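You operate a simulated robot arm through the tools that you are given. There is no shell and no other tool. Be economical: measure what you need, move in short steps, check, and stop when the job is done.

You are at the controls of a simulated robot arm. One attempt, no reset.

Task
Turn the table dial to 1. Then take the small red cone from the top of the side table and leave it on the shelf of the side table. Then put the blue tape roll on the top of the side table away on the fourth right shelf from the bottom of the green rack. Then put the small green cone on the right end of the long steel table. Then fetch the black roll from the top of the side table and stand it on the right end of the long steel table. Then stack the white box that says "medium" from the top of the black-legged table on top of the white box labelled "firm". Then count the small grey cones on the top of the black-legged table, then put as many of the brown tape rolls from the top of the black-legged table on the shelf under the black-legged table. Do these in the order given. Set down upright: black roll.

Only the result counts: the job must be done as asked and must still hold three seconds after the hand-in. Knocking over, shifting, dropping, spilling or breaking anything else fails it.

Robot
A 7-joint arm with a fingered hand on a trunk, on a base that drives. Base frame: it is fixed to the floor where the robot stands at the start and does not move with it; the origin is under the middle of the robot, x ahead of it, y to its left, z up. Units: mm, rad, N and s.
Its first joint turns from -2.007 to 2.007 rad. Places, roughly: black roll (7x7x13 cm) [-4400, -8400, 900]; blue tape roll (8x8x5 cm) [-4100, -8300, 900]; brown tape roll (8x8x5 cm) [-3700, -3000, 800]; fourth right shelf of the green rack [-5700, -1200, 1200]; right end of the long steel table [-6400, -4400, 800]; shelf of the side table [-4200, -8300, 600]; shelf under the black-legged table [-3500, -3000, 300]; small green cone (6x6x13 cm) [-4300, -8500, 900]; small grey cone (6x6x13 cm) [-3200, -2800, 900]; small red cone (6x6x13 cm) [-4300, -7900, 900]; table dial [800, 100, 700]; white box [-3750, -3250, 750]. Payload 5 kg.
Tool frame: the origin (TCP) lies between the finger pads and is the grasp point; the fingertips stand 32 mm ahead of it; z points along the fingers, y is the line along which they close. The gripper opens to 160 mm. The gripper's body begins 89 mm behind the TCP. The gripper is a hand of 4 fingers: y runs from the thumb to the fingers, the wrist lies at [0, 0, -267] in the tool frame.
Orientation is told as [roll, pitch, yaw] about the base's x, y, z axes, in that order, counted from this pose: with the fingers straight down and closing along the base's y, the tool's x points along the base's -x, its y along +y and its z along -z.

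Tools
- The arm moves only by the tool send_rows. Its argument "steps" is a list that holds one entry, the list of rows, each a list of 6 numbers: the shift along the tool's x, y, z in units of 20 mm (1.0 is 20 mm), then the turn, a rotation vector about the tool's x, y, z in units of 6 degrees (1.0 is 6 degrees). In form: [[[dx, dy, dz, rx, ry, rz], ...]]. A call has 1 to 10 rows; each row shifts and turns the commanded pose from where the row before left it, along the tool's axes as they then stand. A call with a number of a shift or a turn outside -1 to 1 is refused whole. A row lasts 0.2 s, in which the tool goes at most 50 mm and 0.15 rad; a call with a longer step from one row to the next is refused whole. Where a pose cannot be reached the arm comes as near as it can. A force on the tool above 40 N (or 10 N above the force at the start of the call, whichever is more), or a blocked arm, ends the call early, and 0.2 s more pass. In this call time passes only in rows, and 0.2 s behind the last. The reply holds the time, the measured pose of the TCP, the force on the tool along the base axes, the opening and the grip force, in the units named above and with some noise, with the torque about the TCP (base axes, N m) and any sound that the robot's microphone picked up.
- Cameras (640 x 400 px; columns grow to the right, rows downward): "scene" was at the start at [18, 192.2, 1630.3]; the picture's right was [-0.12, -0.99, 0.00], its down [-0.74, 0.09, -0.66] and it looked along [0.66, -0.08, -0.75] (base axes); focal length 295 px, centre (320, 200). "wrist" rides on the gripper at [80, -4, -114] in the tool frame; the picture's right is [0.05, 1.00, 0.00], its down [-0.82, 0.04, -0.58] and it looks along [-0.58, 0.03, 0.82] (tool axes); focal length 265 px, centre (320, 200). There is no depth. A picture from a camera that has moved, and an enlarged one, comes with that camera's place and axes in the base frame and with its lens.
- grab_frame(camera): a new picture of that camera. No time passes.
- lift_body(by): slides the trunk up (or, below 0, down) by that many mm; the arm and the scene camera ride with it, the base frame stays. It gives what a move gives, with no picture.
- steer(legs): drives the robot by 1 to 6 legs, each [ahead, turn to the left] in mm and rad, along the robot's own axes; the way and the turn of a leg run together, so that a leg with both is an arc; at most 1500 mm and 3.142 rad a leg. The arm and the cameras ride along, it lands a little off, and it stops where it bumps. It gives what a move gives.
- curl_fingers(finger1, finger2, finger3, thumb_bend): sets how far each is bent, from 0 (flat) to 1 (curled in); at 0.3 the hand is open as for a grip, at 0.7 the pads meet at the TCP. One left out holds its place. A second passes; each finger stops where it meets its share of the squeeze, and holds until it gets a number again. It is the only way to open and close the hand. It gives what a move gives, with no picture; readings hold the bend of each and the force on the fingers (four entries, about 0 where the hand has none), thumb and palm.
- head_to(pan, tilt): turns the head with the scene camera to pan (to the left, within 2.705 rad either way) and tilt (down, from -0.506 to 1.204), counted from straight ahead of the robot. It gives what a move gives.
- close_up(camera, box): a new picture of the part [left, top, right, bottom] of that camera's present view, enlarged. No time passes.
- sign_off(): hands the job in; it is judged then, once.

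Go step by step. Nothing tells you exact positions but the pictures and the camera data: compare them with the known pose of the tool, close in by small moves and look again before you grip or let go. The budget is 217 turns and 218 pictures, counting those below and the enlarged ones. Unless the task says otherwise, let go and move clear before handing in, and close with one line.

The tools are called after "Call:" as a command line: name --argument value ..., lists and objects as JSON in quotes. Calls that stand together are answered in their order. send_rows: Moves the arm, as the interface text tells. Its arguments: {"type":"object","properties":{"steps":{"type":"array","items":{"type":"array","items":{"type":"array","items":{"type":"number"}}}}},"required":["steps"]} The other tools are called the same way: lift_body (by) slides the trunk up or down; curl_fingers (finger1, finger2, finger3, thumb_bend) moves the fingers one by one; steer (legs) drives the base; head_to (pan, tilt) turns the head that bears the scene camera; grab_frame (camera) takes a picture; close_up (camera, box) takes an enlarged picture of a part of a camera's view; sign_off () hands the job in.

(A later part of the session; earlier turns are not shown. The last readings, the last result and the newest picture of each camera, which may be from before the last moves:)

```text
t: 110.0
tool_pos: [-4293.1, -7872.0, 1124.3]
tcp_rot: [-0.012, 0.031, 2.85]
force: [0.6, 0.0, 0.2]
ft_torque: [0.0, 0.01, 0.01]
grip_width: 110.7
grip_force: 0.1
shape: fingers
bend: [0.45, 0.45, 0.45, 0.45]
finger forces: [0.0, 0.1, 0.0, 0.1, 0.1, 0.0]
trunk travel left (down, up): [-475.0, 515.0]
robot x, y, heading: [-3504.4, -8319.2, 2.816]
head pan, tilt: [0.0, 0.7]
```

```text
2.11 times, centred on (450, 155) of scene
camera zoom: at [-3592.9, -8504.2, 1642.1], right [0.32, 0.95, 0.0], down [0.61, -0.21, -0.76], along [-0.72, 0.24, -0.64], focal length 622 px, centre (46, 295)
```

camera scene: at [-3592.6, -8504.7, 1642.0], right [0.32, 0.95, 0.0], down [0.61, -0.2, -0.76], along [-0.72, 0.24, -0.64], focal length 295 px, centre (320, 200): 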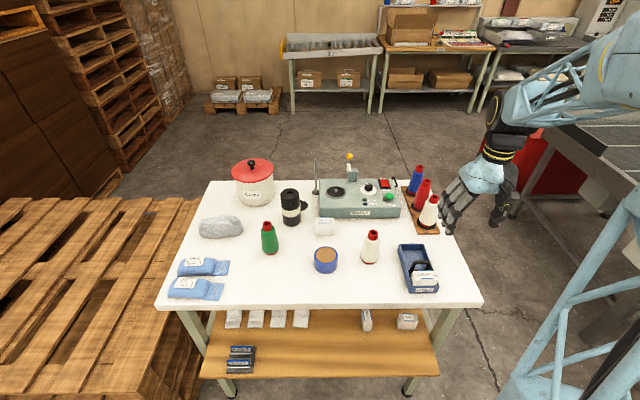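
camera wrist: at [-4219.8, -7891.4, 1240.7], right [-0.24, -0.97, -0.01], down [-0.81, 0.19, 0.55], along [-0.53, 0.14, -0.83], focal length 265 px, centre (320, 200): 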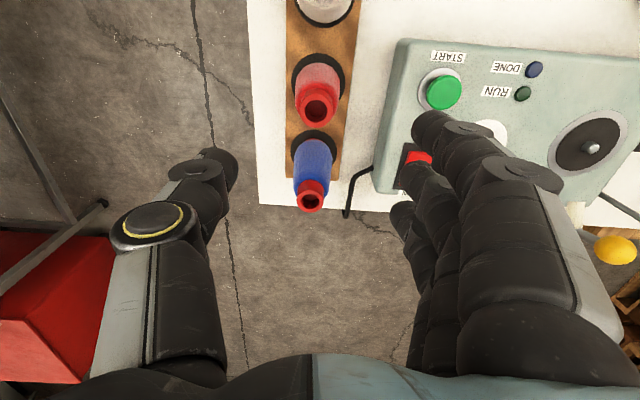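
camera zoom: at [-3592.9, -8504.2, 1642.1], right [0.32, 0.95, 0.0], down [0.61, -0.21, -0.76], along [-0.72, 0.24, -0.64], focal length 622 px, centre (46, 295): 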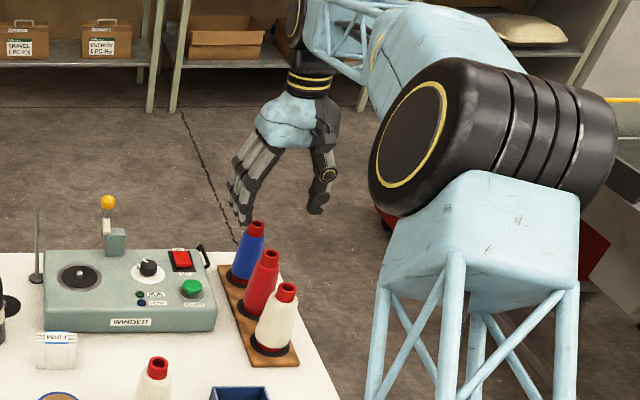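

Call:
send_rows --steps '[[[0.6, -0.2, 0, 0, -0.29, 0], [0, 0, 1, 0, 0, 0], [0, 0, 1, 0, 0, 0], [0, 0, 1, 0, 0, 0], [0, 0, 1, 0, 0, 0]]]'

Call:
grab_frame --camera "wrist"

```text
t: 111.2
tool_pos: [-4278.2, -7873.4, 1042.4]
tcp_rot: [-0.011, 0.001, 2.85]
force: [0.0, 0.0, -0.7]
ft_torque: [0.01, 0.01, -0.01]
grip_width: 110.9
grip_force: 0.0
shape: fingers
bend: [0.45, 0.45, 0.45, 0.45]
finger forces: [0.1, 0.0, 0.1, 0.0, 0.0, 0.0]
trunk travel left (down, up): [-475.0, 515.0]
robot x, y, heading: [-3500.8, -8321.8, 2.816]
head pan, tilt: [0.0, 0.7]
```

```text
186 pictures are left
camera wrist: at [-4202.4, -7892.9, 1157.2], right [-0.24, -0.97, -0.01], down [-0.8, 0.19, 0.58], along [-0.56, 0.15, -0.82], focal length 265 px, centre (320, 200)
```

wrist: 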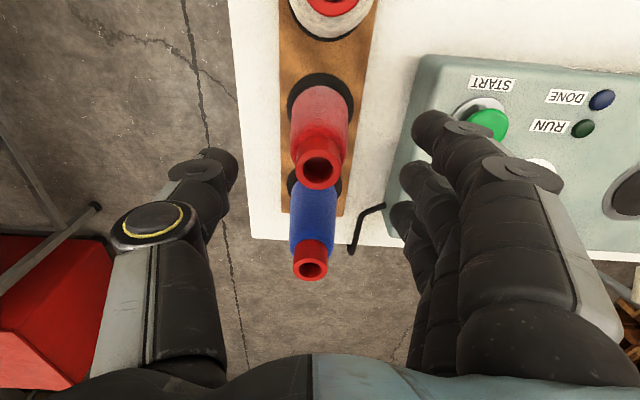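

Call:
curl_fingers --finger1 0.53 --finger2 0.53 --finger3 0.53 --thumb_bend 0.53

Call:
send_rows --steps '[[[0, 0, 1, 0, 0, 0], [0, 0, 1, 0, 0, 0], [0, 0, 1, 0, 0, 0], [0, 0, 1, 0, 0, 0], [0, 0, 1, 0, 0, 0], [0, 0, 0.35, 0, 0, 0]]]'

Call:
grab_frame --camera "wrist"

```text
t: 112.2
tool_pos: [-4278.6, -7872.7, 1043.4]
tcp_rot: [-0.01, 0.002, 2.85]
force: [0.8, 0.1, -0.3]
ft_torque: [0.0, 0.03, 0.0]
grip_width: 80.4
grip_force: 0.0
shape: fingers
bend: [0.53, 0.53, 0.53, 0.53]
finger forces: [0.0, 0.1, 0.0, 0.0, 0.0, 0.0]
trunk travel left (down, up): [-475.0, 515.0]
robot x, y, heading: [-3500.2, -8319.0, 2.816]
head pan, tilt: [0.0, 0.7]
```

```text
t: 113.6
tool_pos: [-4276.3, -7871.7, 936.6]
tcp_rot: [-0.011, 0.002, 2.851]
force: [0.3, 0.2, 0.5]
ft_torque: [-0.01, 0.01, 0.02]
grip_width: 80.3
grip_force: 0.1
shape: fingers
bend: [0.53, 0.53, 0.53, 0.53]
finger forces: [0.0, 0.0, 0.0, 0.0, 0.0, 0.0]
trunk travel left (down, up): [-475.0, 515.0]
robot x, y, heading: [-3505.7, -8319.8, 2.817]
head pan, tilt: [0.0, 0.7]
```

```text
185 pictures are left
camera wrist: at [-4200.3, -7891.7, 1050.7], right [-0.24, -0.97, -0.01], down [-0.8, 0.19, 0.58], along [-0.56, 0.15, -0.82], focal length 265 px, centre (320, 200)
```

wrist: 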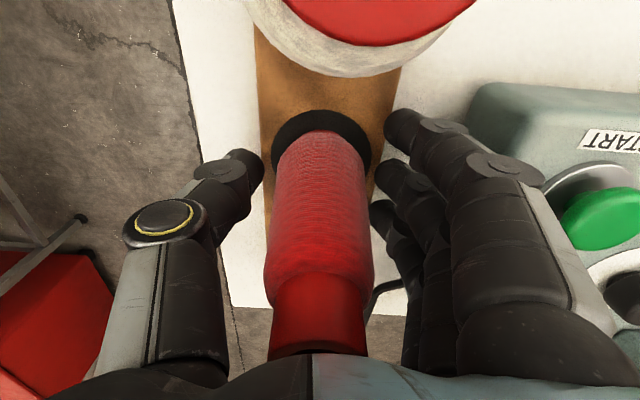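

Call:
curl_fingers --finger1 0.72 --finger2 0.75 --finger3 0.72 --thumb_bend 0.72

Call:
send_rows --steps '[[[0, 0, -0.5, 0, 0, 0], [0, 0, -0.5, 0, 0, 0], [0, 0, -1, 0, 0, 0], [0, 0, -1, 0, 0, 0]]]'

Call:
grab_frame --camera "wrist"

```text
t: 114.6
tool_pos: [-4277.4, -7872.3, 936.4]
tcp_rot: [-0.011, 0.002, 2.85]
force: [0.8, 0.1, -0.5]
ft_torque: [0.01, -0.02, 0.02]
grip_width: 39.3
grip_force: 20.3
shape: fingers
bend: [0.69, 0.58, 0.71, 0.65]
finger forces: [6.4, 10.8, 3.5, 0.0, 19.7, 0.1]
trunk travel left (down, up): [-475.0, 515.0]
robot x, y, heading: [-3503.1, -8322.1, 2.819]
head pan, tilt: [0.0, 0.7]
```

```text
t: 115.6
tool_pos: [-4277.1, -7871.9, 998.2]
tcp_rot: [-0.01, 0.001, 2.85]
force: [0.5, -1.1, -1.0]
ft_torque: [0.01, 0.01, -0.01]
grip_width: 39.3
grip_force: 19.9
shape: fingers
bend: [0.69, 0.58, 0.71, 0.65]
finger forces: [6.6, 10.9, 3.5, 0.0, 19.6, 0.1]
trunk travel left (down, up): [-475.0, 515.0]
robot x, y, heading: [-3503.4, -8316.9, 2.816]
head pan, tilt: [0.0, 0.7]
```

```text
184 pictures are left
camera wrist: at [-4201.6, -7892.1, 1111.7], right [-0.24, -0.97, -0.01], down [-0.8, 0.19, 0.58], along [-0.56, 0.14, -0.82], focal length 265 px, centre (320, 200)
```

wrist: 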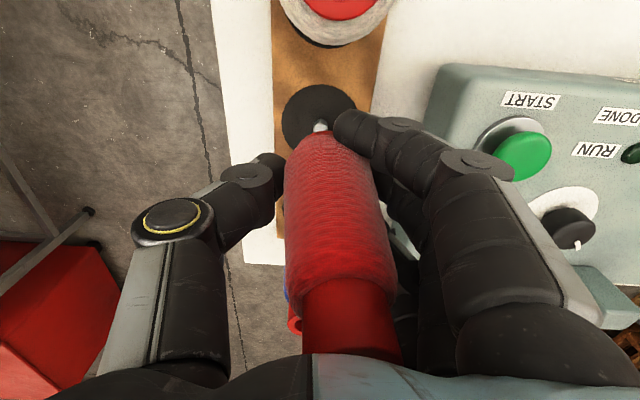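

The red cone is lifted off its peg. I'll raise it clear and measure the shelf from a close view.

Call:
send_rows --steps '[[[0, 0, -1, 0, 0, 0], [0, 0, -1, 0, 0, 0], [0, 0, -1, 0, 0, 0], [0, 0, -1, 0, 0, 0], [0, 0, -1, 0, 0, 0], [0, 0, -1, 0, 0, 0], [0, 0, -1, 0, 0, 0], [0, 0, -1, 0, 0, 0]]]'

Call:
close_up --camera "scene" --box '[150, 280, 330, 400]'

Call:
close_up --camera "scene" --box '[320, 280, 500, 400]'

```text
t: 117.4
tool_pos: [-4277.1, -7871.2, 1159.2]
tcp_rot: [-0.01, 0.003, 2.849]
force: [-0.4, 0.3, -0.8]
ft_torque: [-0.01, -0.04, 0.0]
grip_width: 39.0
grip_force: 20.3
shape: fingers
bend: [0.7, 0.58, 0.71, 0.65]
finger forces: [7.0, 10.9, 4.0, 0.0, 19.4, 0.1]
trunk travel left (down, up): [-475.0, 515.0]
robot x, y, heading: [-3502.5, -8317.6, 2.819]
head pan, tilt: [0.0, 0.7]
```

```text
3.33 times, centred on (240, 340) of scene
camera zoom: at [-3592.5, -8504.5, 1642.1], right [0.32, 0.95, 0.0], down [0.61, -0.21, -0.77], along [-0.73, 0.24, -0.64], focal length 984 px, centre (587, -267)
```

zoom: 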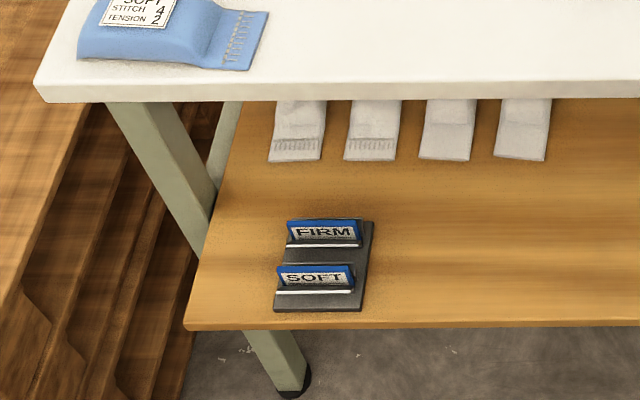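

```text
3.33 times, centred on (410, 340) of scene
camera zoom: at [-3592.5, -8504.5, 1642.1], right [0.32, 0.95, 0.0], down [0.61, -0.21, -0.77], along [-0.73, 0.24, -0.64], focal length 984 px, centre (20, -267)
```

zoom: 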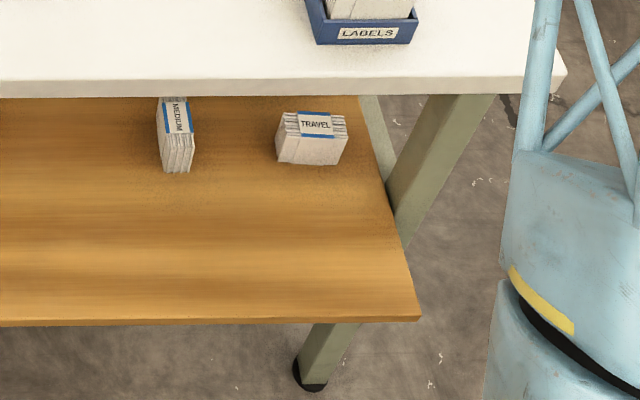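

The shelf top is at about z=575 and sticks out some 80 mm in front of the table edge, so I can set the cone down there with the hand pointing down, leaning slightly back. I'll back up 200 mm first.

Call:
steer --legs '[[-200, 0]]'

Call:
grab_frame --camera "scene"

```text
t: 119.0
tool_pos: [-4086.5, -7939.8, 1158.1]
tcp_rot: [-0.009, -0.001, 2.855]
force: [0.1, -0.5, 0.0]
ft_torque: [0.02, -0.01, -0.02]
grip_width: 39.0
grip_force: 20.3
shape: fingers
bend: [0.7, 0.58, 0.71, 0.65]
finger forces: [7.0, 10.9, 4.0, 0.1, 19.4, 0.0]
trunk travel left (down, up): [-475.0, 515.0]
robot x, y, heading: [-3309.4, -8386.3, 2.822]
head pan, tilt: [0.0, 0.7]
```

```text
181 pictures are left
camera scene: at [-3397.1, -8569.7, 1642.2], right [0.31, 0.95, 0.0], down [0.61, -0.2, -0.77], along [-0.73, 0.24, -0.64], focal length 295 px, centre (320, 200)
```

scene: 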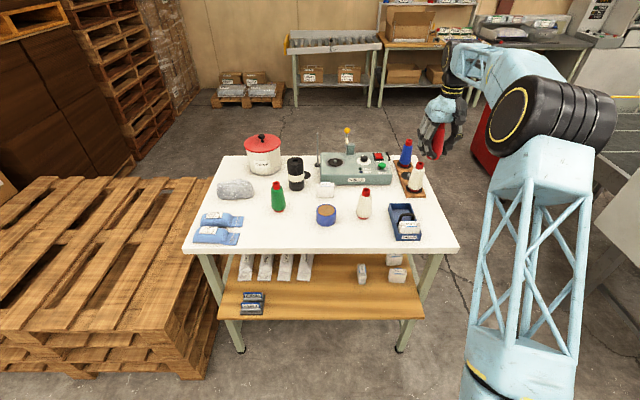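

Call:
send_rows --steps '[[[1, 0.31, 0, 0, 0, 0], [1, 0.31, 0, 0, 0, 0], [1, 0.31, 0, 0, 0, 0], [1, 0.31, 0, 0, 0, 0], [1, 0.31, 0, 0, 0, 0], [1, 0.31, 0, 0, 0, 0], [1, 0.31, 0, 0, 0, 0], [1, 0.31, 0, 0, 0, 0], [1, 0.31, 0, 0, 0, 0], [1, 0.31, 0, 0, 0, 0]]]'

Call:
send_rows --steps '[[[0.91, 0.28, 0, 0, 0, 0.2], [0.91, 0.28, 0, 0, 0, 0], [0.91, 0.28, 0, 0, 0, 0], [0.91, 0.28, 0, 0, 0, 0], [0.91, 0.28, 0, 0, 0, 0], [0, 0, 1, 0, 0, 0], [0, 0, 1, 0, 0, 0], [0, 0, 1, 0, 0, 0], [0, 0, 1, 0, 0, 0], [0, 0, 1, 0, 0, 0]]]'

Call:
send_rows --steps '[[[0, 0, 1, 0, 0, 0], [0, 0, 1, 0, 0, 0], [0, 0, 1, 0, 0, 0], [0, 0, 1, 0, 0, 0], [0, 0, 1, 0, 0, 0], [0, 0, 1, 0, 0, 0], [0, 0, 1, 0, 0, 0], [0, 0, 1, 0, 0, 0], [0, 0, 1, 0, 0, 0], [0, 0, 1, 0, 0, 0]]]'

Call:
grab_frame --camera "scene"

Call:
grab_frame --camera "wrist"

```text
t: 121.2
tool_pos: [-3909.6, -8056.1, 1157.9]
tcp_rot: [-0.011, -0.001, 2.856]
force: [1.0, -0.6, 0.2]
ft_torque: [0.01, 0.0, -0.01]
grip_width: 38.8
grip_force: 21.1
shape: fingers
bend: [0.7, 0.58, 0.71, 0.65]
finger forces: [7.4, 10.9, 4.3, 0.1, 19.2, 0.1]
trunk travel left (down, up): [-475.0, 515.0]
robot x, y, heading: [-3312.4, -8375.7, 2.822]
head pan, tilt: [0.0, 0.7]
```

```text
t: 123.4
tool_pos: [-3833.6, -8107.4, 1056.1]
tcp_rot: [-0.011, 0.0, 2.834]
force: [-0.7, 0.0, 0.0]
ft_torque: [-0.01, -0.03, -0.02]
grip_width: 38.7
grip_force: 21.2
shape: fingers
bend: [0.7, 0.58, 0.71, 0.65]
finger forces: [7.9, 11.0, 4.5, 0.0, 19.1, 0.0]
trunk travel left (down, up): [-475.0, 515.0]
robot x, y, heading: [-3310.5, -8381.8, 2.825]
head pan, tilt: [0.0, 0.7]
```

```text
t: 125.6
tool_pos: [-3834.9, -8106.8, 858.8]
tcp_rot: [-0.01, 0.001, 2.836]
force: [0.3, -0.3, -0.7]
ft_torque: [0.0, -0.02, 0.02]
grip_width: 39.0
grip_force: 21.8
shape: fingers
bend: [0.7, 0.58, 0.71, 0.65]
finger forces: [8.4, 10.9, 4.8, 0.0, 18.9, 0.0]
trunk travel left (down, up): [-475.0, 515.0]
robot x, y, heading: [-3308.4, -8382.5, 2.822]
head pan, tilt: [0.0, 0.7]
```

```text
180 pictures are left
camera scene: at [-3397.7, -8569.3, 1642.1], right [0.31, 0.95, 0.0], down [0.61, -0.2, -0.76], along [-0.73, 0.24, -0.64], focal length 295 px, centre (320, 200)
```

scene: 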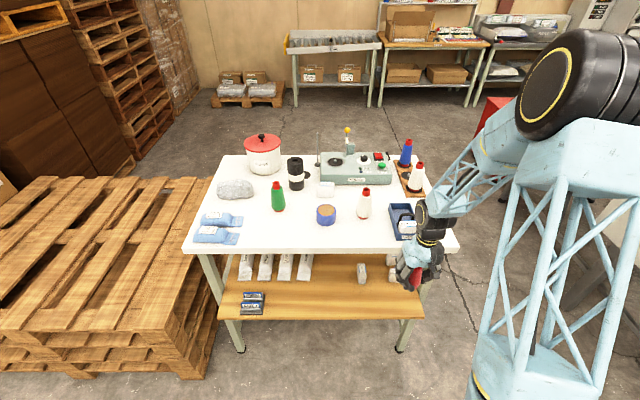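

```text
179 pictures are left
camera wrist: at [-3757.8, -8129.8, 971.8], right [-0.25, -0.97, -0.01], down [-0.79, 0.2, 0.58], along [-0.56, 0.15, -0.82], focal length 265 px, centre (320, 200)
```

wrist: 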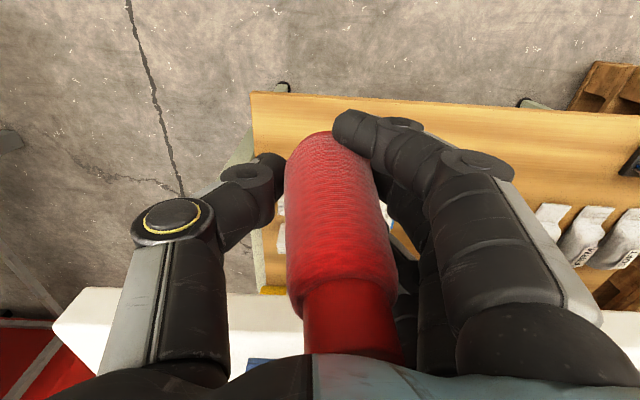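

Call:
send_rows --steps '[[[0, 1, 0, 0, -0.45, 0], [0, 1, 0, 0, -0.45, 0], [0, 1, 0, 0, -0.43, 0], [0, 0, 1, 0, 0, 0], [0, 0, 1, 0, 0, 0], [0, 0, 1, 0, 0, 0], [0, 0, 1, 0, 0, 0], [0, 0, 1, 0, 0, 0], [0, 0, 1, 0, 0, 0], [0, 0, 1, 0, 0, 0]]]'

Call:
grab_frame --camera "wrist"

Call:
grab_frame --camera "scene"

```text
t: 127.8
tool_pos: [-3866.7, -8158.3, 718.7]
tcp_rot: [-0.012, -0.138, 2.837]
force: [-0.2, 0.9, -1.1]
ft_torque: [-0.01, 0.01, -0.01]
grip_width: 38.4
grip_force: 21.9
shape: fingers
bend: [0.7, 0.58, 0.71, 0.65]
finger forces: [8.7, 11.0, 5.2, 0.0, 18.6, 0.0]
trunk travel left (down, up): [-475.0, 515.0]
robot x, y, heading: [-3311.1, -8382.7, 2.822]
head pan, tilt: [0.0, 0.7]
```

```text
178 pictures are left
camera wrist: at [-3776.6, -8184.6, 820.0], right [-0.25, -0.97, -0.02], down [-0.71, 0.17, 0.68], along [-0.66, 0.19, -0.73], focal length 265 px, centre (320, 200)
```

wrist: 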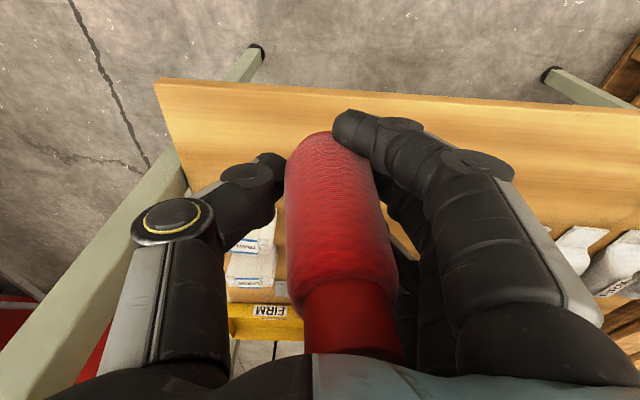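

```text
177 pictures are left
camera scene: at [-3397.9, -8569.6, 1642.1], right [0.31, 0.95, 0.0], down [0.61, -0.2, -0.76], along [-0.73, 0.24, -0.64], focal length 295 px, centre (320, 200)
```

scene: 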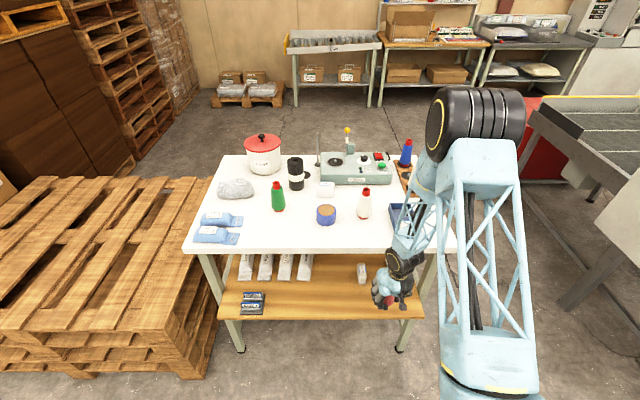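

Call:
send_rows --steps '[[[-0.45, 0, 0.8, 0, 0, 0], [-0.45, 0, 0.8, 0, 0, 0], [-0.45, 0, 0.8, 0, 0, 0], [-0.45, 0, 0.8, 0, 0, 0]]]'

Call:
grab_frame --camera "wrist"

Call:
close_up --camera "scene" --box '[330, 200, 490, 330]'

```text
t: 128.8
tool_pos: [-3910.6, -8144.4, 661.3]
tcp_rot: [-0.01, -0.141, 2.837]
force: [-0.3, -1.2, -1.0]
ft_torque: [0.05, 0.0, 0.0]
grip_width: 38.5
grip_force: 22.0
shape: fingers
bend: [0.7, 0.58, 0.71, 0.65]
finger forces: [8.6, 10.9, 5.2, 0.0, 18.7, 0.0]
trunk travel left (down, up): [-475.0, 515.0]
robot x, y, heading: [-3309.4, -8384.8, 2.828]
head pan, tilt: [0.0, 0.7]
```

```text
176 pictures are left
camera wrist: at [-3820.8, -8170.3, 764.1], right [-0.25, -0.97, -0.02], down [-0.71, 0.17, 0.68], along [-0.66, 0.19, -0.73], focal length 265 px, centre (320, 200)
```

wrist: 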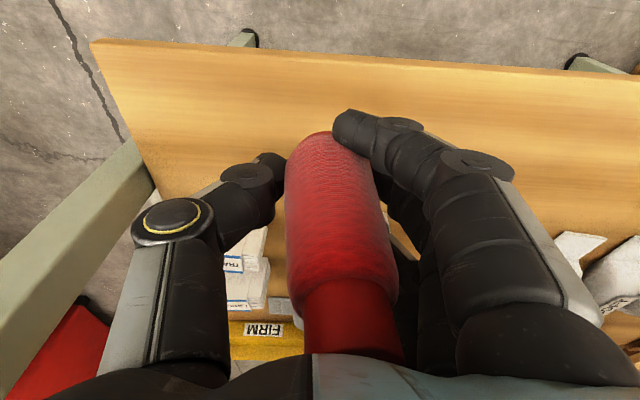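

```text
3.08 times, centred on (410, 265) of scene
camera zoom: at [-3397.7, -8569.5, 1642.1], right [0.31, 0.95, 0.0], down [0.61, -0.2, -0.76], along [-0.73, 0.24, -0.64], focal length 909 px, centre (43, 0)
```

zoom: 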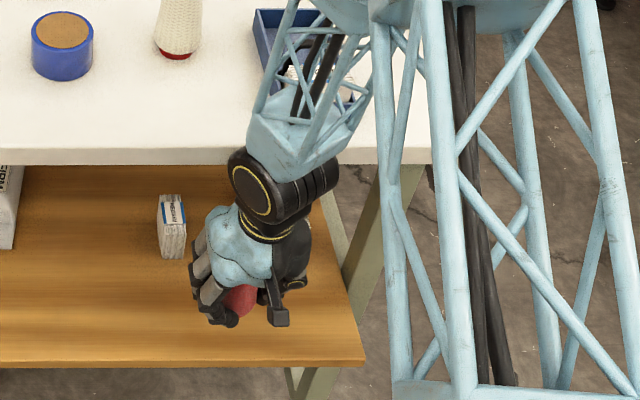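

Call:
send_rows --steps '[[[0.05, 0, 0.5, 0, 0, 0], [0.05, 0, 0.4, 0, 0, 0], [0.03, 0, 0.25, 0, 0, 0]]]'

Call:
grab_frame --camera "wrist"

```text
t: 129.6
tool_pos: [-3911.0, -8141.6, 636.1]
tcp_rot: [-0.01, -0.137, 2.839]
force: [0.0, 0.5, -0.4]
ft_torque: [0.0, 0.02, 0.01]
grip_width: 38.4
grip_force: 21.8
shape: fingers
bend: [0.7, 0.58, 0.71, 0.65]
finger forces: [8.6, 10.9, 5.3, 0.0, 18.7, 0.1]
trunk travel left (down, up): [-475.0, 515.0]
robot x, y, heading: [-3313.0, -8384.5, 2.824]
head pan, tilt: [0.0, 0.7]
```

```text
174 pictures are left
camera wrist: at [-3820.1, -8167.8, 738.9], right [-0.25, -0.97, -0.02], down [-0.71, 0.17, 0.68], along [-0.66, 0.18, -0.73], focal length 265 px, centre (320, 200)
```

wrist: 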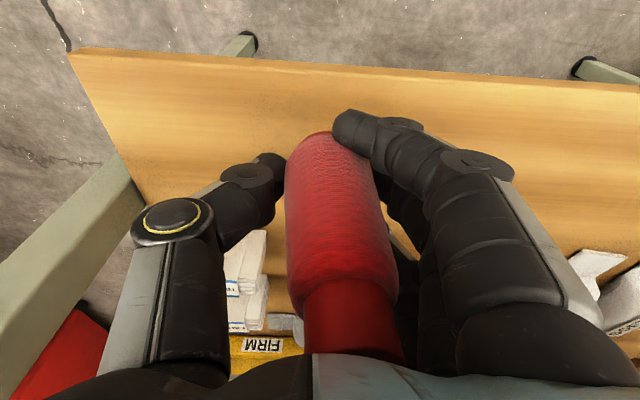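

Call:
send_rows --steps '[[[0.02, 0, 0.15, 0, 0, 0], [0.02, 0, 0.15, 0, 0, 0], [0.02, 0, 0.15, 0, 0, 0], [0.02, 0, 0.15, 0, 0, 0], [0.02, 0, 0.15, 0, 0, 0], [0.02, 0, 0.15, 0, 0, 0]]]'

```text
t: 131.0
tool_pos: [-3911.7, -8142.4, 619.0]
tcp_rot: [-0.013, -0.139, 2.838]
force: [0.3, -0.9, -1.4]
ft_torque: [-0.03, 0.01, -0.01]
grip_width: 38.5
grip_force: 21.9
shape: fingers
bend: [0.7, 0.58, 0.71, 0.66]
finger forces: [8.6, 11.0, 5.4, 0.0, 18.6, 0.1]
trunk travel left (down, up): [-475.0, 515.0]
robot x, y, heading: [-3313.7, -8379.8, 2.83]
head pan, tilt: [0.0, 0.7]
```

Call:
send_rows --steps '[[[0.02, 0, 0.1, 0, 0, 0], [0.02, 0, 0.1, 0, 0, 0], [0.02, 0, 0.1, 0, 0, 0], [0.02, 0, 0.1, 0, 0, 0]]]'

Call:
close_up --camera "scene" --box '[340, 240, 440, 330]'

Call:
grab_frame --camera "wrist"

```text
t: 132.0
tool_pos: [-3912.3, -8144.3, 610.8]
tcp_rot: [-0.01, -0.139, 2.836]
force: [-0.4, -0.1, 0.7]
ft_torque: [0.0, -0.04, 0.03]
grip_width: 38.5
grip_force: 21.7
shape: fingers
bend: [0.7, 0.58, 0.71, 0.66]
finger forces: [8.6, 10.9, 5.4, 0.0, 18.5, 0.0]
trunk travel left (down, up): [-475.0, 515.0]
robot x, y, heading: [-3313.1, -8388.8, 2.825]
head pan, tilt: [0.0, 0.7]
```

```text
4.44 times, centred on (390, 285) of scene
camera zoom: at [-3397.7, -8569.5, 1642.1], right [0.31, 0.95, 0.0], down [0.61, -0.2, -0.76], along [-0.73, 0.24, -0.64], focal length 1312 px, centre (9, -178)
```

zoom: 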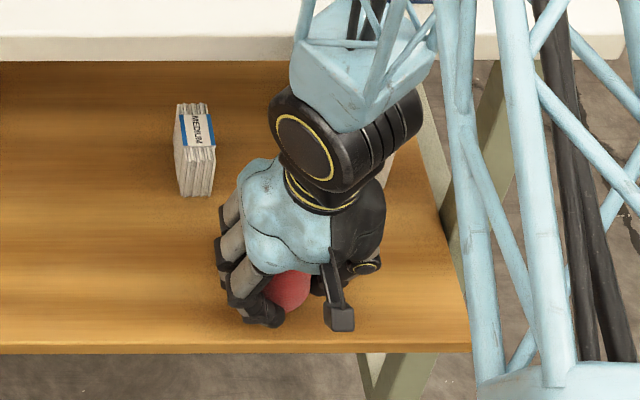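

```text
172 pictures are left
camera wrist: at [-3820.5, -8168.9, 712.3], right [-0.25, -0.97, -0.02], down [-0.71, 0.17, 0.68], along [-0.66, 0.19, -0.73], focal length 265 px, centre (320, 200)
```

wrist: 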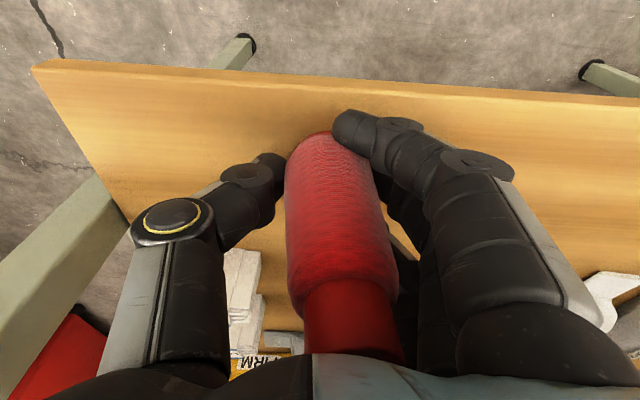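

Call:
send_rows --steps '[[[0.02, 0, 0.1, 0, 0, 0], [0.02, 0, 0.1, 0, 0, 0], [0.02, 0, 0.1, 0, 0, 0], [0.02, 0, 0.1, 0, 0, 0], [0.02, 0, 0.1, 0, 0, 0], [0.02, 0, 0.1, 0, 0, 0], [0.02, 0, 0.1, 0, 0, 0]]]'

```text
t: 133.5
tool_pos: [-3911.7, -8141.0, 600.2]
tcp_rot: [-0.012, -0.147, 2.837]
force: [5.8, -2.7, 26.3]
ft_torque: [-0.41, -0.42, 0.07]
grip_width: 36.9
grip_force: 35.0
shape: fingers
bend: [0.72, 0.6, 0.71, 0.66]
finger forces: [19.1, 17.4, 11.0, 0.1, 22.5, 0.0]
trunk travel left (down, up): [-475.0, 515.0]
robot x, y, heading: [-3312.5, -8383.0, 2.821]
head pan, tilt: [0.0, 0.7]
stopped in row 7: the force on the tool passed its limit at 43 N (the readings are from after the stop); the commanded pose is now the measured one
```

Contact with the shelf. I'll ease up a little, then open the hand gradually.

Call:
send_rows --steps '[[[0, 0, -0.12, 0, 0, 0]]]'

Call:
grab_frame --camera "wrist"

Call:
curl_fingers --finger1 0.62 --finger2 0.54 --finger3 0.62 --thumb_bend 0.6

Call:
grab_frame --camera "wrist"

```text
t: 133.9
tool_pos: [-3912.2, -8142.0, 599.7]
tcp_rot: [-0.01, -0.142, 2.839]
force: [2.1, 0.7, 10.8]
ft_torque: [-0.06, -0.28, 0.01]
grip_width: 37.4
grip_force: 28.6
shape: fingers
bend: [0.72, 0.59, 0.71, 0.66]
finger forces: [16.4, 8.9, 10.9, 0.1, 20.6, 0.0]
trunk travel left (down, up): [-475.0, 515.0]
robot x, y, heading: [-3309.9, -8383.5, 2.827]
head pan, tilt: [0.0, 0.7]
```

```text
171 pictures are left
camera wrist: at [-3820.9, -8167.7, 702.3], right [-0.25, -0.97, -0.02], down [-0.71, 0.17, 0.69], along [-0.66, 0.19, -0.73], focal length 265 px, centre (320, 200)
```

wrist: 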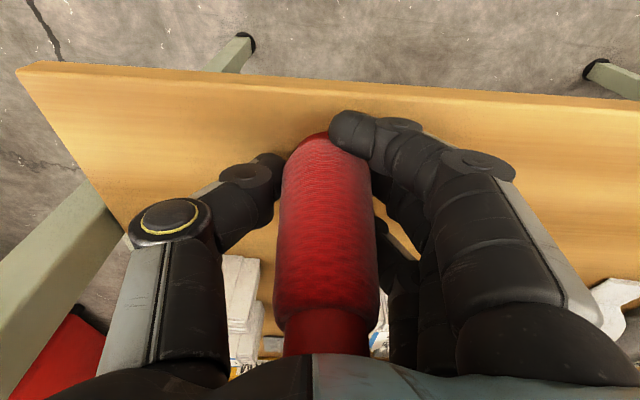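

```text
t: 134.9
tool_pos: [-3912.8, -8142.2, 600.2]
tcp_rot: [-0.01, -0.143, 2.84]
force: [-0.2, 3.5, 11.3]
ft_torque: [-0.16, -0.07, 0.04]
grip_width: 44.0
grip_force: 5.6
shape: fingers
bend: [0.66, 0.56, 0.62, 0.6]
finger forces: [6.5, 5.1, 0.0, 0.1, 0.0, 0.0]
trunk travel left (down, up): [-475.0, 515.0]
robot x, y, heading: [-3309.6, -8382.7, 2.821]
head pan, tilt: [0.0, 0.7]
```

```text
170 pictures are left
camera wrist: at [-3821.2, -8167.6, 702.7], right [-0.25, -0.97, -0.02], down [-0.71, 0.17, 0.69], along [-0.66, 0.19, -0.73], focal length 265 px, centre (320, 200)
```

wrist: 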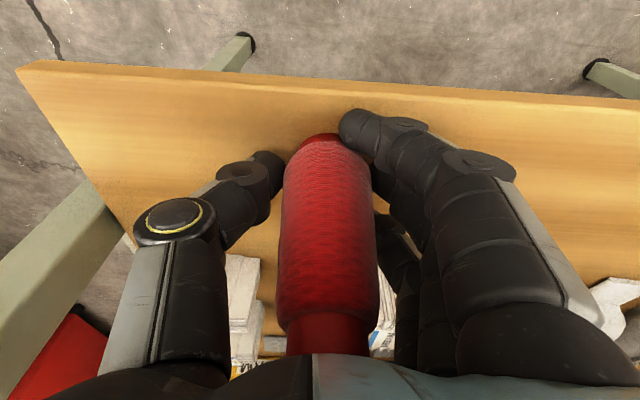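

Call:
send_rows --steps '[[[0, 0, -0.3, 0, 0, 0]]]'

Call:
curl_fingers --finger1 0.48 --finger2 0.46 --finger3 0.48 --thumb_bend 0.48

Call:
grab_frame --camera "wrist"

Call:
close_up --camera "scene" --box '[340, 240, 440, 330]'

```text
t: 135.3
tool_pos: [-3912.5, -8142.7, 605.6]
tcp_rot: [-0.011, -0.141, 2.838]
force: [0.0, -0.5, -0.4]
ft_torque: [0.03, 0.01, 0.04]
grip_width: 49.8
grip_force: 0.0
shape: fingers
bend: [0.62, 0.54, 0.62, 0.6]
finger forces: [0.0, 0.0, 0.0, 0.0, 0.0, 0.0]
trunk travel left (down, up): [-475.0, 515.0]
robot x, y, heading: [-3306.4, -8385.7, 2.829]
head pan, tilt: [0.0, 0.7]
```

```text
t: 136.3
tool_pos: [-3912.1, -8141.7, 606.9]
tcp_rot: [-0.01, -0.144, 2.837]
force: [0.4, -1.0, -0.9]
ft_torque: [-0.02, 0.01, -0.01]
grip_width: 98.3
grip_force: 0.0
shape: fingers
bend: [0.48, 0.46, 0.48, 0.48]
finger forces: [0.1, 0.0, 0.0, 0.0, 0.0, 0.0]
trunk travel left (down, up): [-475.0, 515.0]
robot x, y, heading: [-3314.0, -8382.4, 2.822]
head pan, tilt: [0.0, 0.7]
```

```text
169 pictures are left
camera wrist: at [-3820.9, -8168.5, 708.1], right [-0.25, -0.97, -0.02], down [-0.71, 0.17, 0.69], along [-0.66, 0.19, -0.73], focal length 265 px, centre (320, 200)
```

wrist: 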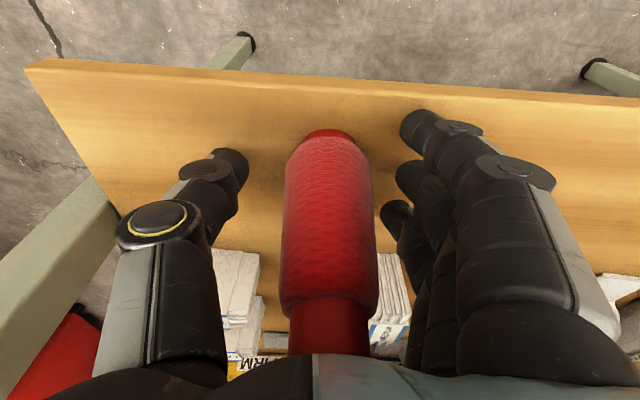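

```text
4.44 times, centred on (390, 285) of scene
camera zoom: at [-3397.7, -8569.5, 1642.1], right [0.31, 0.95, 0.0], down [0.61, -0.2, -0.76], along [-0.73, 0.24, -0.64], focal length 1312 px, centre (9, -178)
```

zoom: 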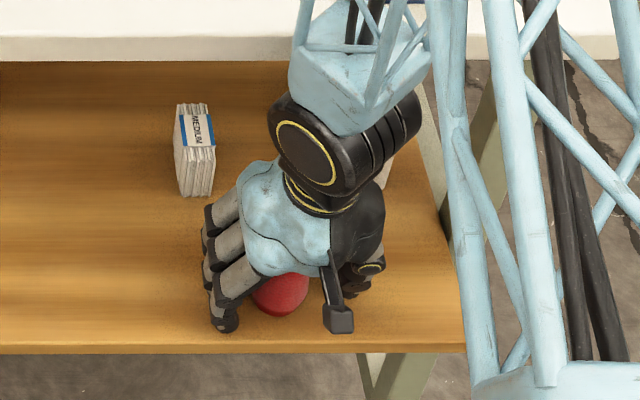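

The cone stands free. I'll withdraw straight up along the tool.

Call:
send_rows --steps '[[[0.02, 0, -0.5, 0, 0, 0], [0, 0, -1, 0, 0, 0], [0, 0, -1, 0, 0, 0], [0, 0, -1, 0, 0, 0], [0, 0, -1, 0, 0, 0], [0, 0, -1, 0, 0, 0], [0, 0, -1, 0, 0, 0], [0, 0, -1, 0, 0, 0], [0, 0, -1, 0, 0, 0], [0, 0, -1, 0, 0, 0]]]'

Call:
grab_frame --camera "wrist"

Call:
send_rows --steps '[[[0, 0, -1, 0, 0.45, 0], [0, 0, -1, 0, 0.45, 0], [0, 0, -1, 0, 0.45, 0], [0, 0, -1, 0, 0, 0], [0, 0, -1, 0, 0, 0], [0, 0, -1, 0, 0, 0], [0, 0, -1, 0, 0, 0], [0, 0, -1, 0, 0, 0], [0, 0, -1, 0, 0, 0], [0, 0, -1, 0, 0, 0]]]'

Call:
send_rows --steps '[[[0, 0, -1, 0, 0, 0], [0, 0, -1, 0, 0, 0], [0, 0, -1, 0, 0, 0], [0, 0, -1, 0, 0, 0], [0, 0, -1, 0, 0, 0], [0, 0, -1, 0, 0, 0]]]'

Call:
grab_frame --camera "scene"

```text
t: 138.5
tool_pos: [-3884.9, -8152.7, 794.1]
tcp_rot: [-0.011, -0.144, 2.838]
force: [-0.1, -0.7, 0.1]
ft_torque: [-0.01, -0.04, -0.03]
grip_width: 98.5
grip_force: 0.1
shape: fingers
bend: [0.48, 0.46, 0.48, 0.48]
finger forces: [0.0, 0.0, 0.0, 0.0, 0.0, 0.0]
trunk travel left (down, up): [-475.0, 515.0]
robot x, y, heading: [-3311.9, -8386.9, 2.825]
head pan, tilt: [0.0, 0.7]
```

```text
167 pictures are left
camera wrist: at [-3794.3, -8179.0, 896.5], right [-0.25, -0.97, -0.02], down [-0.71, 0.17, 0.69], along [-0.66, 0.19, -0.73], focal length 265 px, centre (320, 200)
```

wrist: 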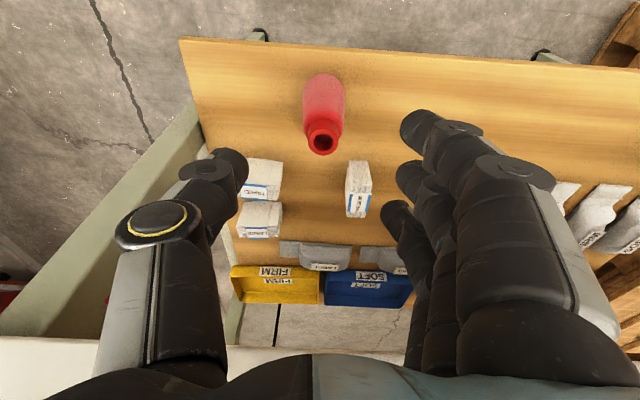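

```text
t: 140.7
tool_pos: [-3881.2, -8156.7, 994.6]
tcp_rot: [-0.012, -0.002, 2.836]
force: [-0.3, -0.3, 0.6]
ft_torque: [-0.03, -0.01, 0.0]
grip_width: 98.5
grip_force: 0.0
shape: fingers
bend: [0.48, 0.46, 0.48, 0.48]
finger forces: [0.0, 0.0, 0.1, 0.1, 0.0, 0.0]
trunk travel left (down, up): [-475.0, 515.0]
robot x, y, heading: [-3310.1, -8384.0, 2.826]
head pan, tilt: [0.0, 0.7]
```

```text
t: 142.1
tool_pos: [-3878.7, -8157.9, 1113.6]
tcp_rot: [-0.01, -0.002, 2.836]
force: [-0.8, 0.1, -0.3]
ft_torque: [-0.03, -0.02, -0.02]
grip_width: 98.4
grip_force: 0.2
shape: fingers
bend: [0.48, 0.46, 0.48, 0.48]
finger forces: [0.0, 0.0, 0.1, 0.1, 0.0, 0.1]
trunk travel left (down, up): [-475.0, 515.0]
robot x, y, heading: [-3309.6, -8383.9, 2.821]
head pan, tilt: [0.0, 0.7]
```

```text
166 pictures are left
camera scene: at [-3397.5, -8569.7, 1642.0], right [0.31, 0.95, 0.0], down [0.61, -0.2, -0.77], along [-0.73, 0.24, -0.64], focal length 295 px, centre (320, 200)
```

scene: 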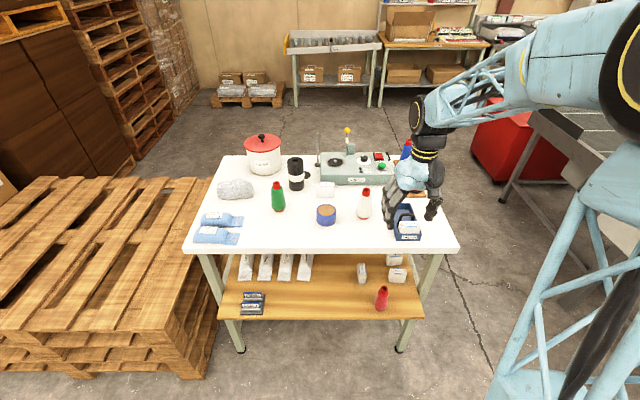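

The red cone stands on the shelf. Next is the blue tape roll, near (-4171, -8292); I'll move over it.

Call:
curl_fingers --finger1 0.42 --finger2 0.42 --finger3 0.42 --thumb_bend 0.42

Call:
send_rows --steps '[[[-1, 0.9, 0, 0, 0, 0], [-1, 0.9, 0, 0, 0, 0], [-1, 0.9, 0, 0, 0, 0], [-1, 0.9, 0, 0, 0, 0], [-1, 0.9, 0, 0, 0, 0], [-1, 0.9, 0, 0, 0, 0], [-1, 0.9, 0, 0, 0, 0], [-1, 0.9, 0, 0, 0, 0], [-1, 0.9, 0, 0, 0, 0], [-1, 0.9, 0, 0, 0, 0]]]'

Call:
grab_frame --camera "wrist"

```text
t: 143.1
tool_pos: [-3879.4, -8156.6, 1114.2]
tcp_rot: [-0.011, -0.001, 2.836]
force: [-0.1, -0.7, 0.0]
ft_torque: [0.02, 0.01, -0.02]
grip_width: 122.9
grip_force: 0.0
shape: fingers
bend: [0.42, 0.42, 0.42, 0.42]
finger forces: [0.1, 0.0, 0.1, 0.0, 0.0, 0.0]
trunk travel left (down, up): [-475.0, 515.0]
robot x, y, heading: [-3308.1, -8386.2, 2.825]
head pan, tilt: [0.0, 0.7]
```

```text
t: 145.3
tool_pos: [-4125.9, -8269.5, 1111.2]
tcp_rot: [-0.011, -0.003, 2.835]
force: [-0.1, -0.3, 0.7]
ft_torque: [-0.01, -0.02, -0.01]
grip_width: 122.6
grip_force: 0.1
shape: fingers
bend: [0.42, 0.42, 0.42, 0.42]
finger forces: [0.0, 0.0, 0.0, 0.1, 0.1, 0.0]
trunk travel left (down, up): [-475.0, 515.0]
robot x, y, heading: [-3309.5, -8384.9, 2.824]
head pan, tilt: [0.0, 0.7]
```

```text
165 pictures are left
camera wrist: at [-4049.4, -8290.7, 1226.0], right [-0.25, -0.97, -0.01], down [-0.79, 0.2, 0.58], along [-0.56, 0.15, -0.82], focal length 265 px, centre (320, 200)
```

wrist: 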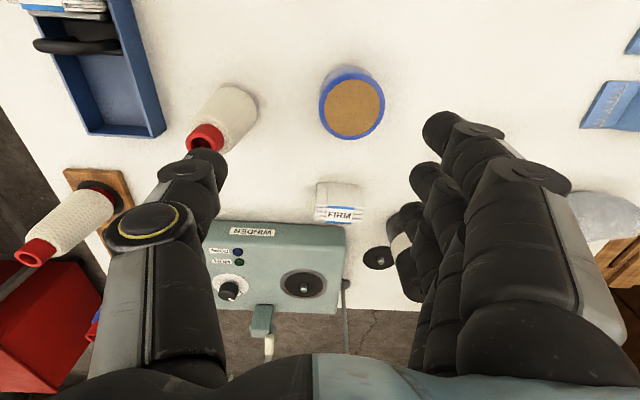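

Call:
send_rows --steps '[[[-0.18, 0.92, 0, 0, 0, 0], [-0.18, 0.92, 0, 0, 0, 0], [0, 0, 1, 0, 0, 0], [0, 0, 1, 0, 0, 0], [0, 0, 1, 0, 0, 0], [0, 0, 1, 0, 0, 0], [0, 0, 1, 0, 0, 0]]]'

Call:
grab_frame --camera "wrist"

```text
t: 146.9
tool_pos: [-4145.2, -8303.0, 1011.9]
tcp_rot: [-0.011, -0.002, 2.835]
force: [0.1, 0.3, 0.2]
ft_torque: [-0.02, 0.01, 0.01]
grip_width: 122.7
grip_force: 0.0
shape: fingers
bend: [0.42, 0.42, 0.42, 0.42]
finger forces: [0.0, 0.0, 0.0, 0.1, 0.0, 0.0]
trunk travel left (down, up): [-475.0, 515.0]
robot x, y, heading: [-3309.7, -8382.1, 2.825]
head pan, tilt: [0.0, 0.7]
```

```text
164 pictures are left
camera wrist: at [-4068.7, -8324.8, 1126.3], right [-0.25, -0.97, -0.01], down [-0.79, 0.2, 0.58], along [-0.56, 0.15, -0.82], focal length 265 px, centre (320, 200)
```

wrist: 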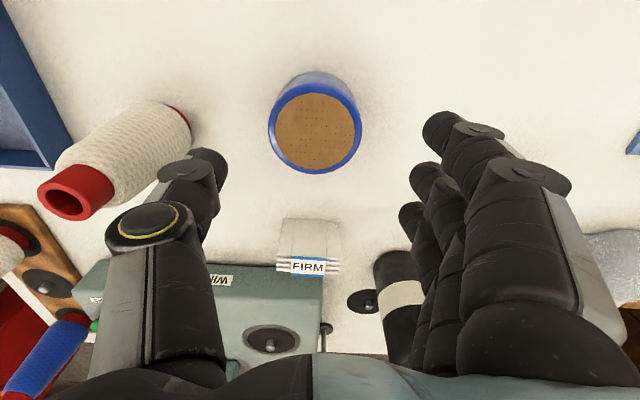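

Call:
send_rows --steps '[[[0.2, 0, 1, 0, 0, 0], [0, 0, 1, 0, 0, 0], [0, 0, 1, 0, 0, 0], [0, 0, 1, 0, 0, 0], [0, 0, 0.6, 0, 0, 0], [0, 0, 0.4, 0, 0, 0]]]'

Call:
grab_frame --camera "wrist"

```text
t: 148.5
tool_pos: [-4142.8, -8300.2, 919.7]
tcp_rot: [-0.008, -0.011, 2.834]
force: [0.7, 3.2, 18.2]
ft_torque: [-1.34, -0.08, 0.13]
grip_width: 124.1
grip_force: 9.0
shape: fingers
bend: [0.43, 0.42, 0.42, 0.42]
finger forces: [13.8, 4.5, 0.2, 0.0, 0.2, 0.0]
trunk travel left (down, up): [-475.0, 515.0]
robot x, y, heading: [-3308.0, -8382.6, 2.819]
head pan, tilt: [0.0, 0.7]
stopped in row 6: the force on the tool passed its limit at 42 N (the readings are from after the stop); the commanded pose is now the measured one
```

```text
163 pictures are left
camera wrist: at [-4064.3, -8321.3, 1032.0], right [-0.25, -0.97, -0.01], down [-0.79, 0.2, 0.59], along [-0.57, 0.15, -0.81], focal length 265 px, centre (320, 200)
```

wrist: 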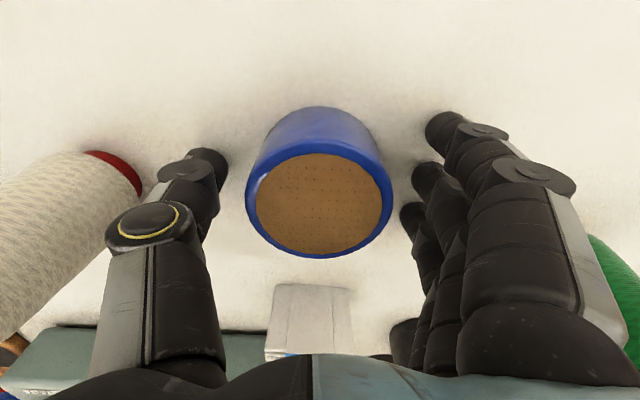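

The fingertips touched the table top. I'll raise a little and close on the roll.

Call:
send_rows --steps '[[[0, 0, -0.4, 0, 0, 0]]]'

Call:
curl_fingers --finger1 0.7 --finger2 0.7 --finger3 0.7 --thumb_bend 0.7

Call:
send_rows --steps '[[[0, 0, -0.5, 0, 0, 0], [0, 0, -1, 0, 0, 0]]]'

Call:
grab_frame --camera "wrist"

```text
t: 148.9
tool_pos: [-4141.5, -8301.5, 921.2]
tcp_rot: [-0.009, -0.005, 2.833]
force: [-0.8, -0.5, 0.3]
ft_torque: [0.02, 0.01, 0.01]
grip_width: 122.9
grip_force: 0.0
shape: fingers
bend: [0.42, 0.42, 0.42, 0.42]
finger forces: [0.0, 0.0, 0.1, 0.0, 0.0, 0.1]
trunk travel left (down, up): [-475.0, 515.0]
robot x, y, heading: [-3306.8, -8384.7, 2.83]
head pan, tilt: [0.0, 0.7]
```

```text
t: 149.9
tool_pos: [-4143.0, -8299.8, 922.4]
tcp_rot: [-0.01, -0.007, 2.834]
force: [0.5, -0.9, -1.0]
ft_torque: [0.02, 0.0, -0.01]
grip_width: 69.9
grip_force: 28.5
shape: fingers
bend: [0.58, 0.53, 0.59, 0.6]
finger forces: [8.7, 10.2, 8.6, 0.1, 29.1, 0.0]
trunk travel left (down, up): [-475.0, 515.0]
robot x, y, heading: [-3311.0, -8383.8, 2.824]
head pan, tilt: [0.0, 0.7]
```

```text
t: 150.5
tool_pos: [-4143.8, -8300.1, 953.0]
tcp_rot: [-0.011, -0.006, 2.834]
force: [-0.3, -1.2, -1.9]
ft_torque: [0.01, 0.02, 0.0]
grip_width: 69.5
grip_force: 28.1
shape: fingers
bend: [0.58, 0.53, 0.59, 0.6]
finger forces: [8.8, 10.1, 8.7, 0.1, 29.0, 0.1]
trunk travel left (down, up): [-475.0, 515.0]
robot x, y, heading: [-3308.1, -8377.6, 2.823]
head pan, tilt: [0.0, 0.7]
```

```text
162 pictures are left
camera wrist: at [-4066.1, -8321.5, 1066.7], right [-0.25, -0.97, -0.01], down [-0.79, 0.2, 0.58], along [-0.56, 0.16, -0.81], focal length 265 px, centre (320, 200)
```

wrist: 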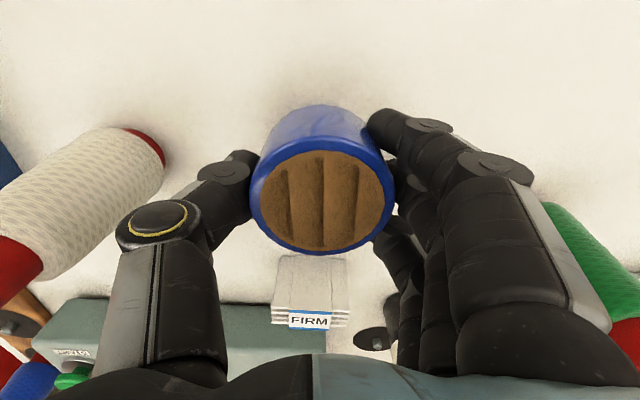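

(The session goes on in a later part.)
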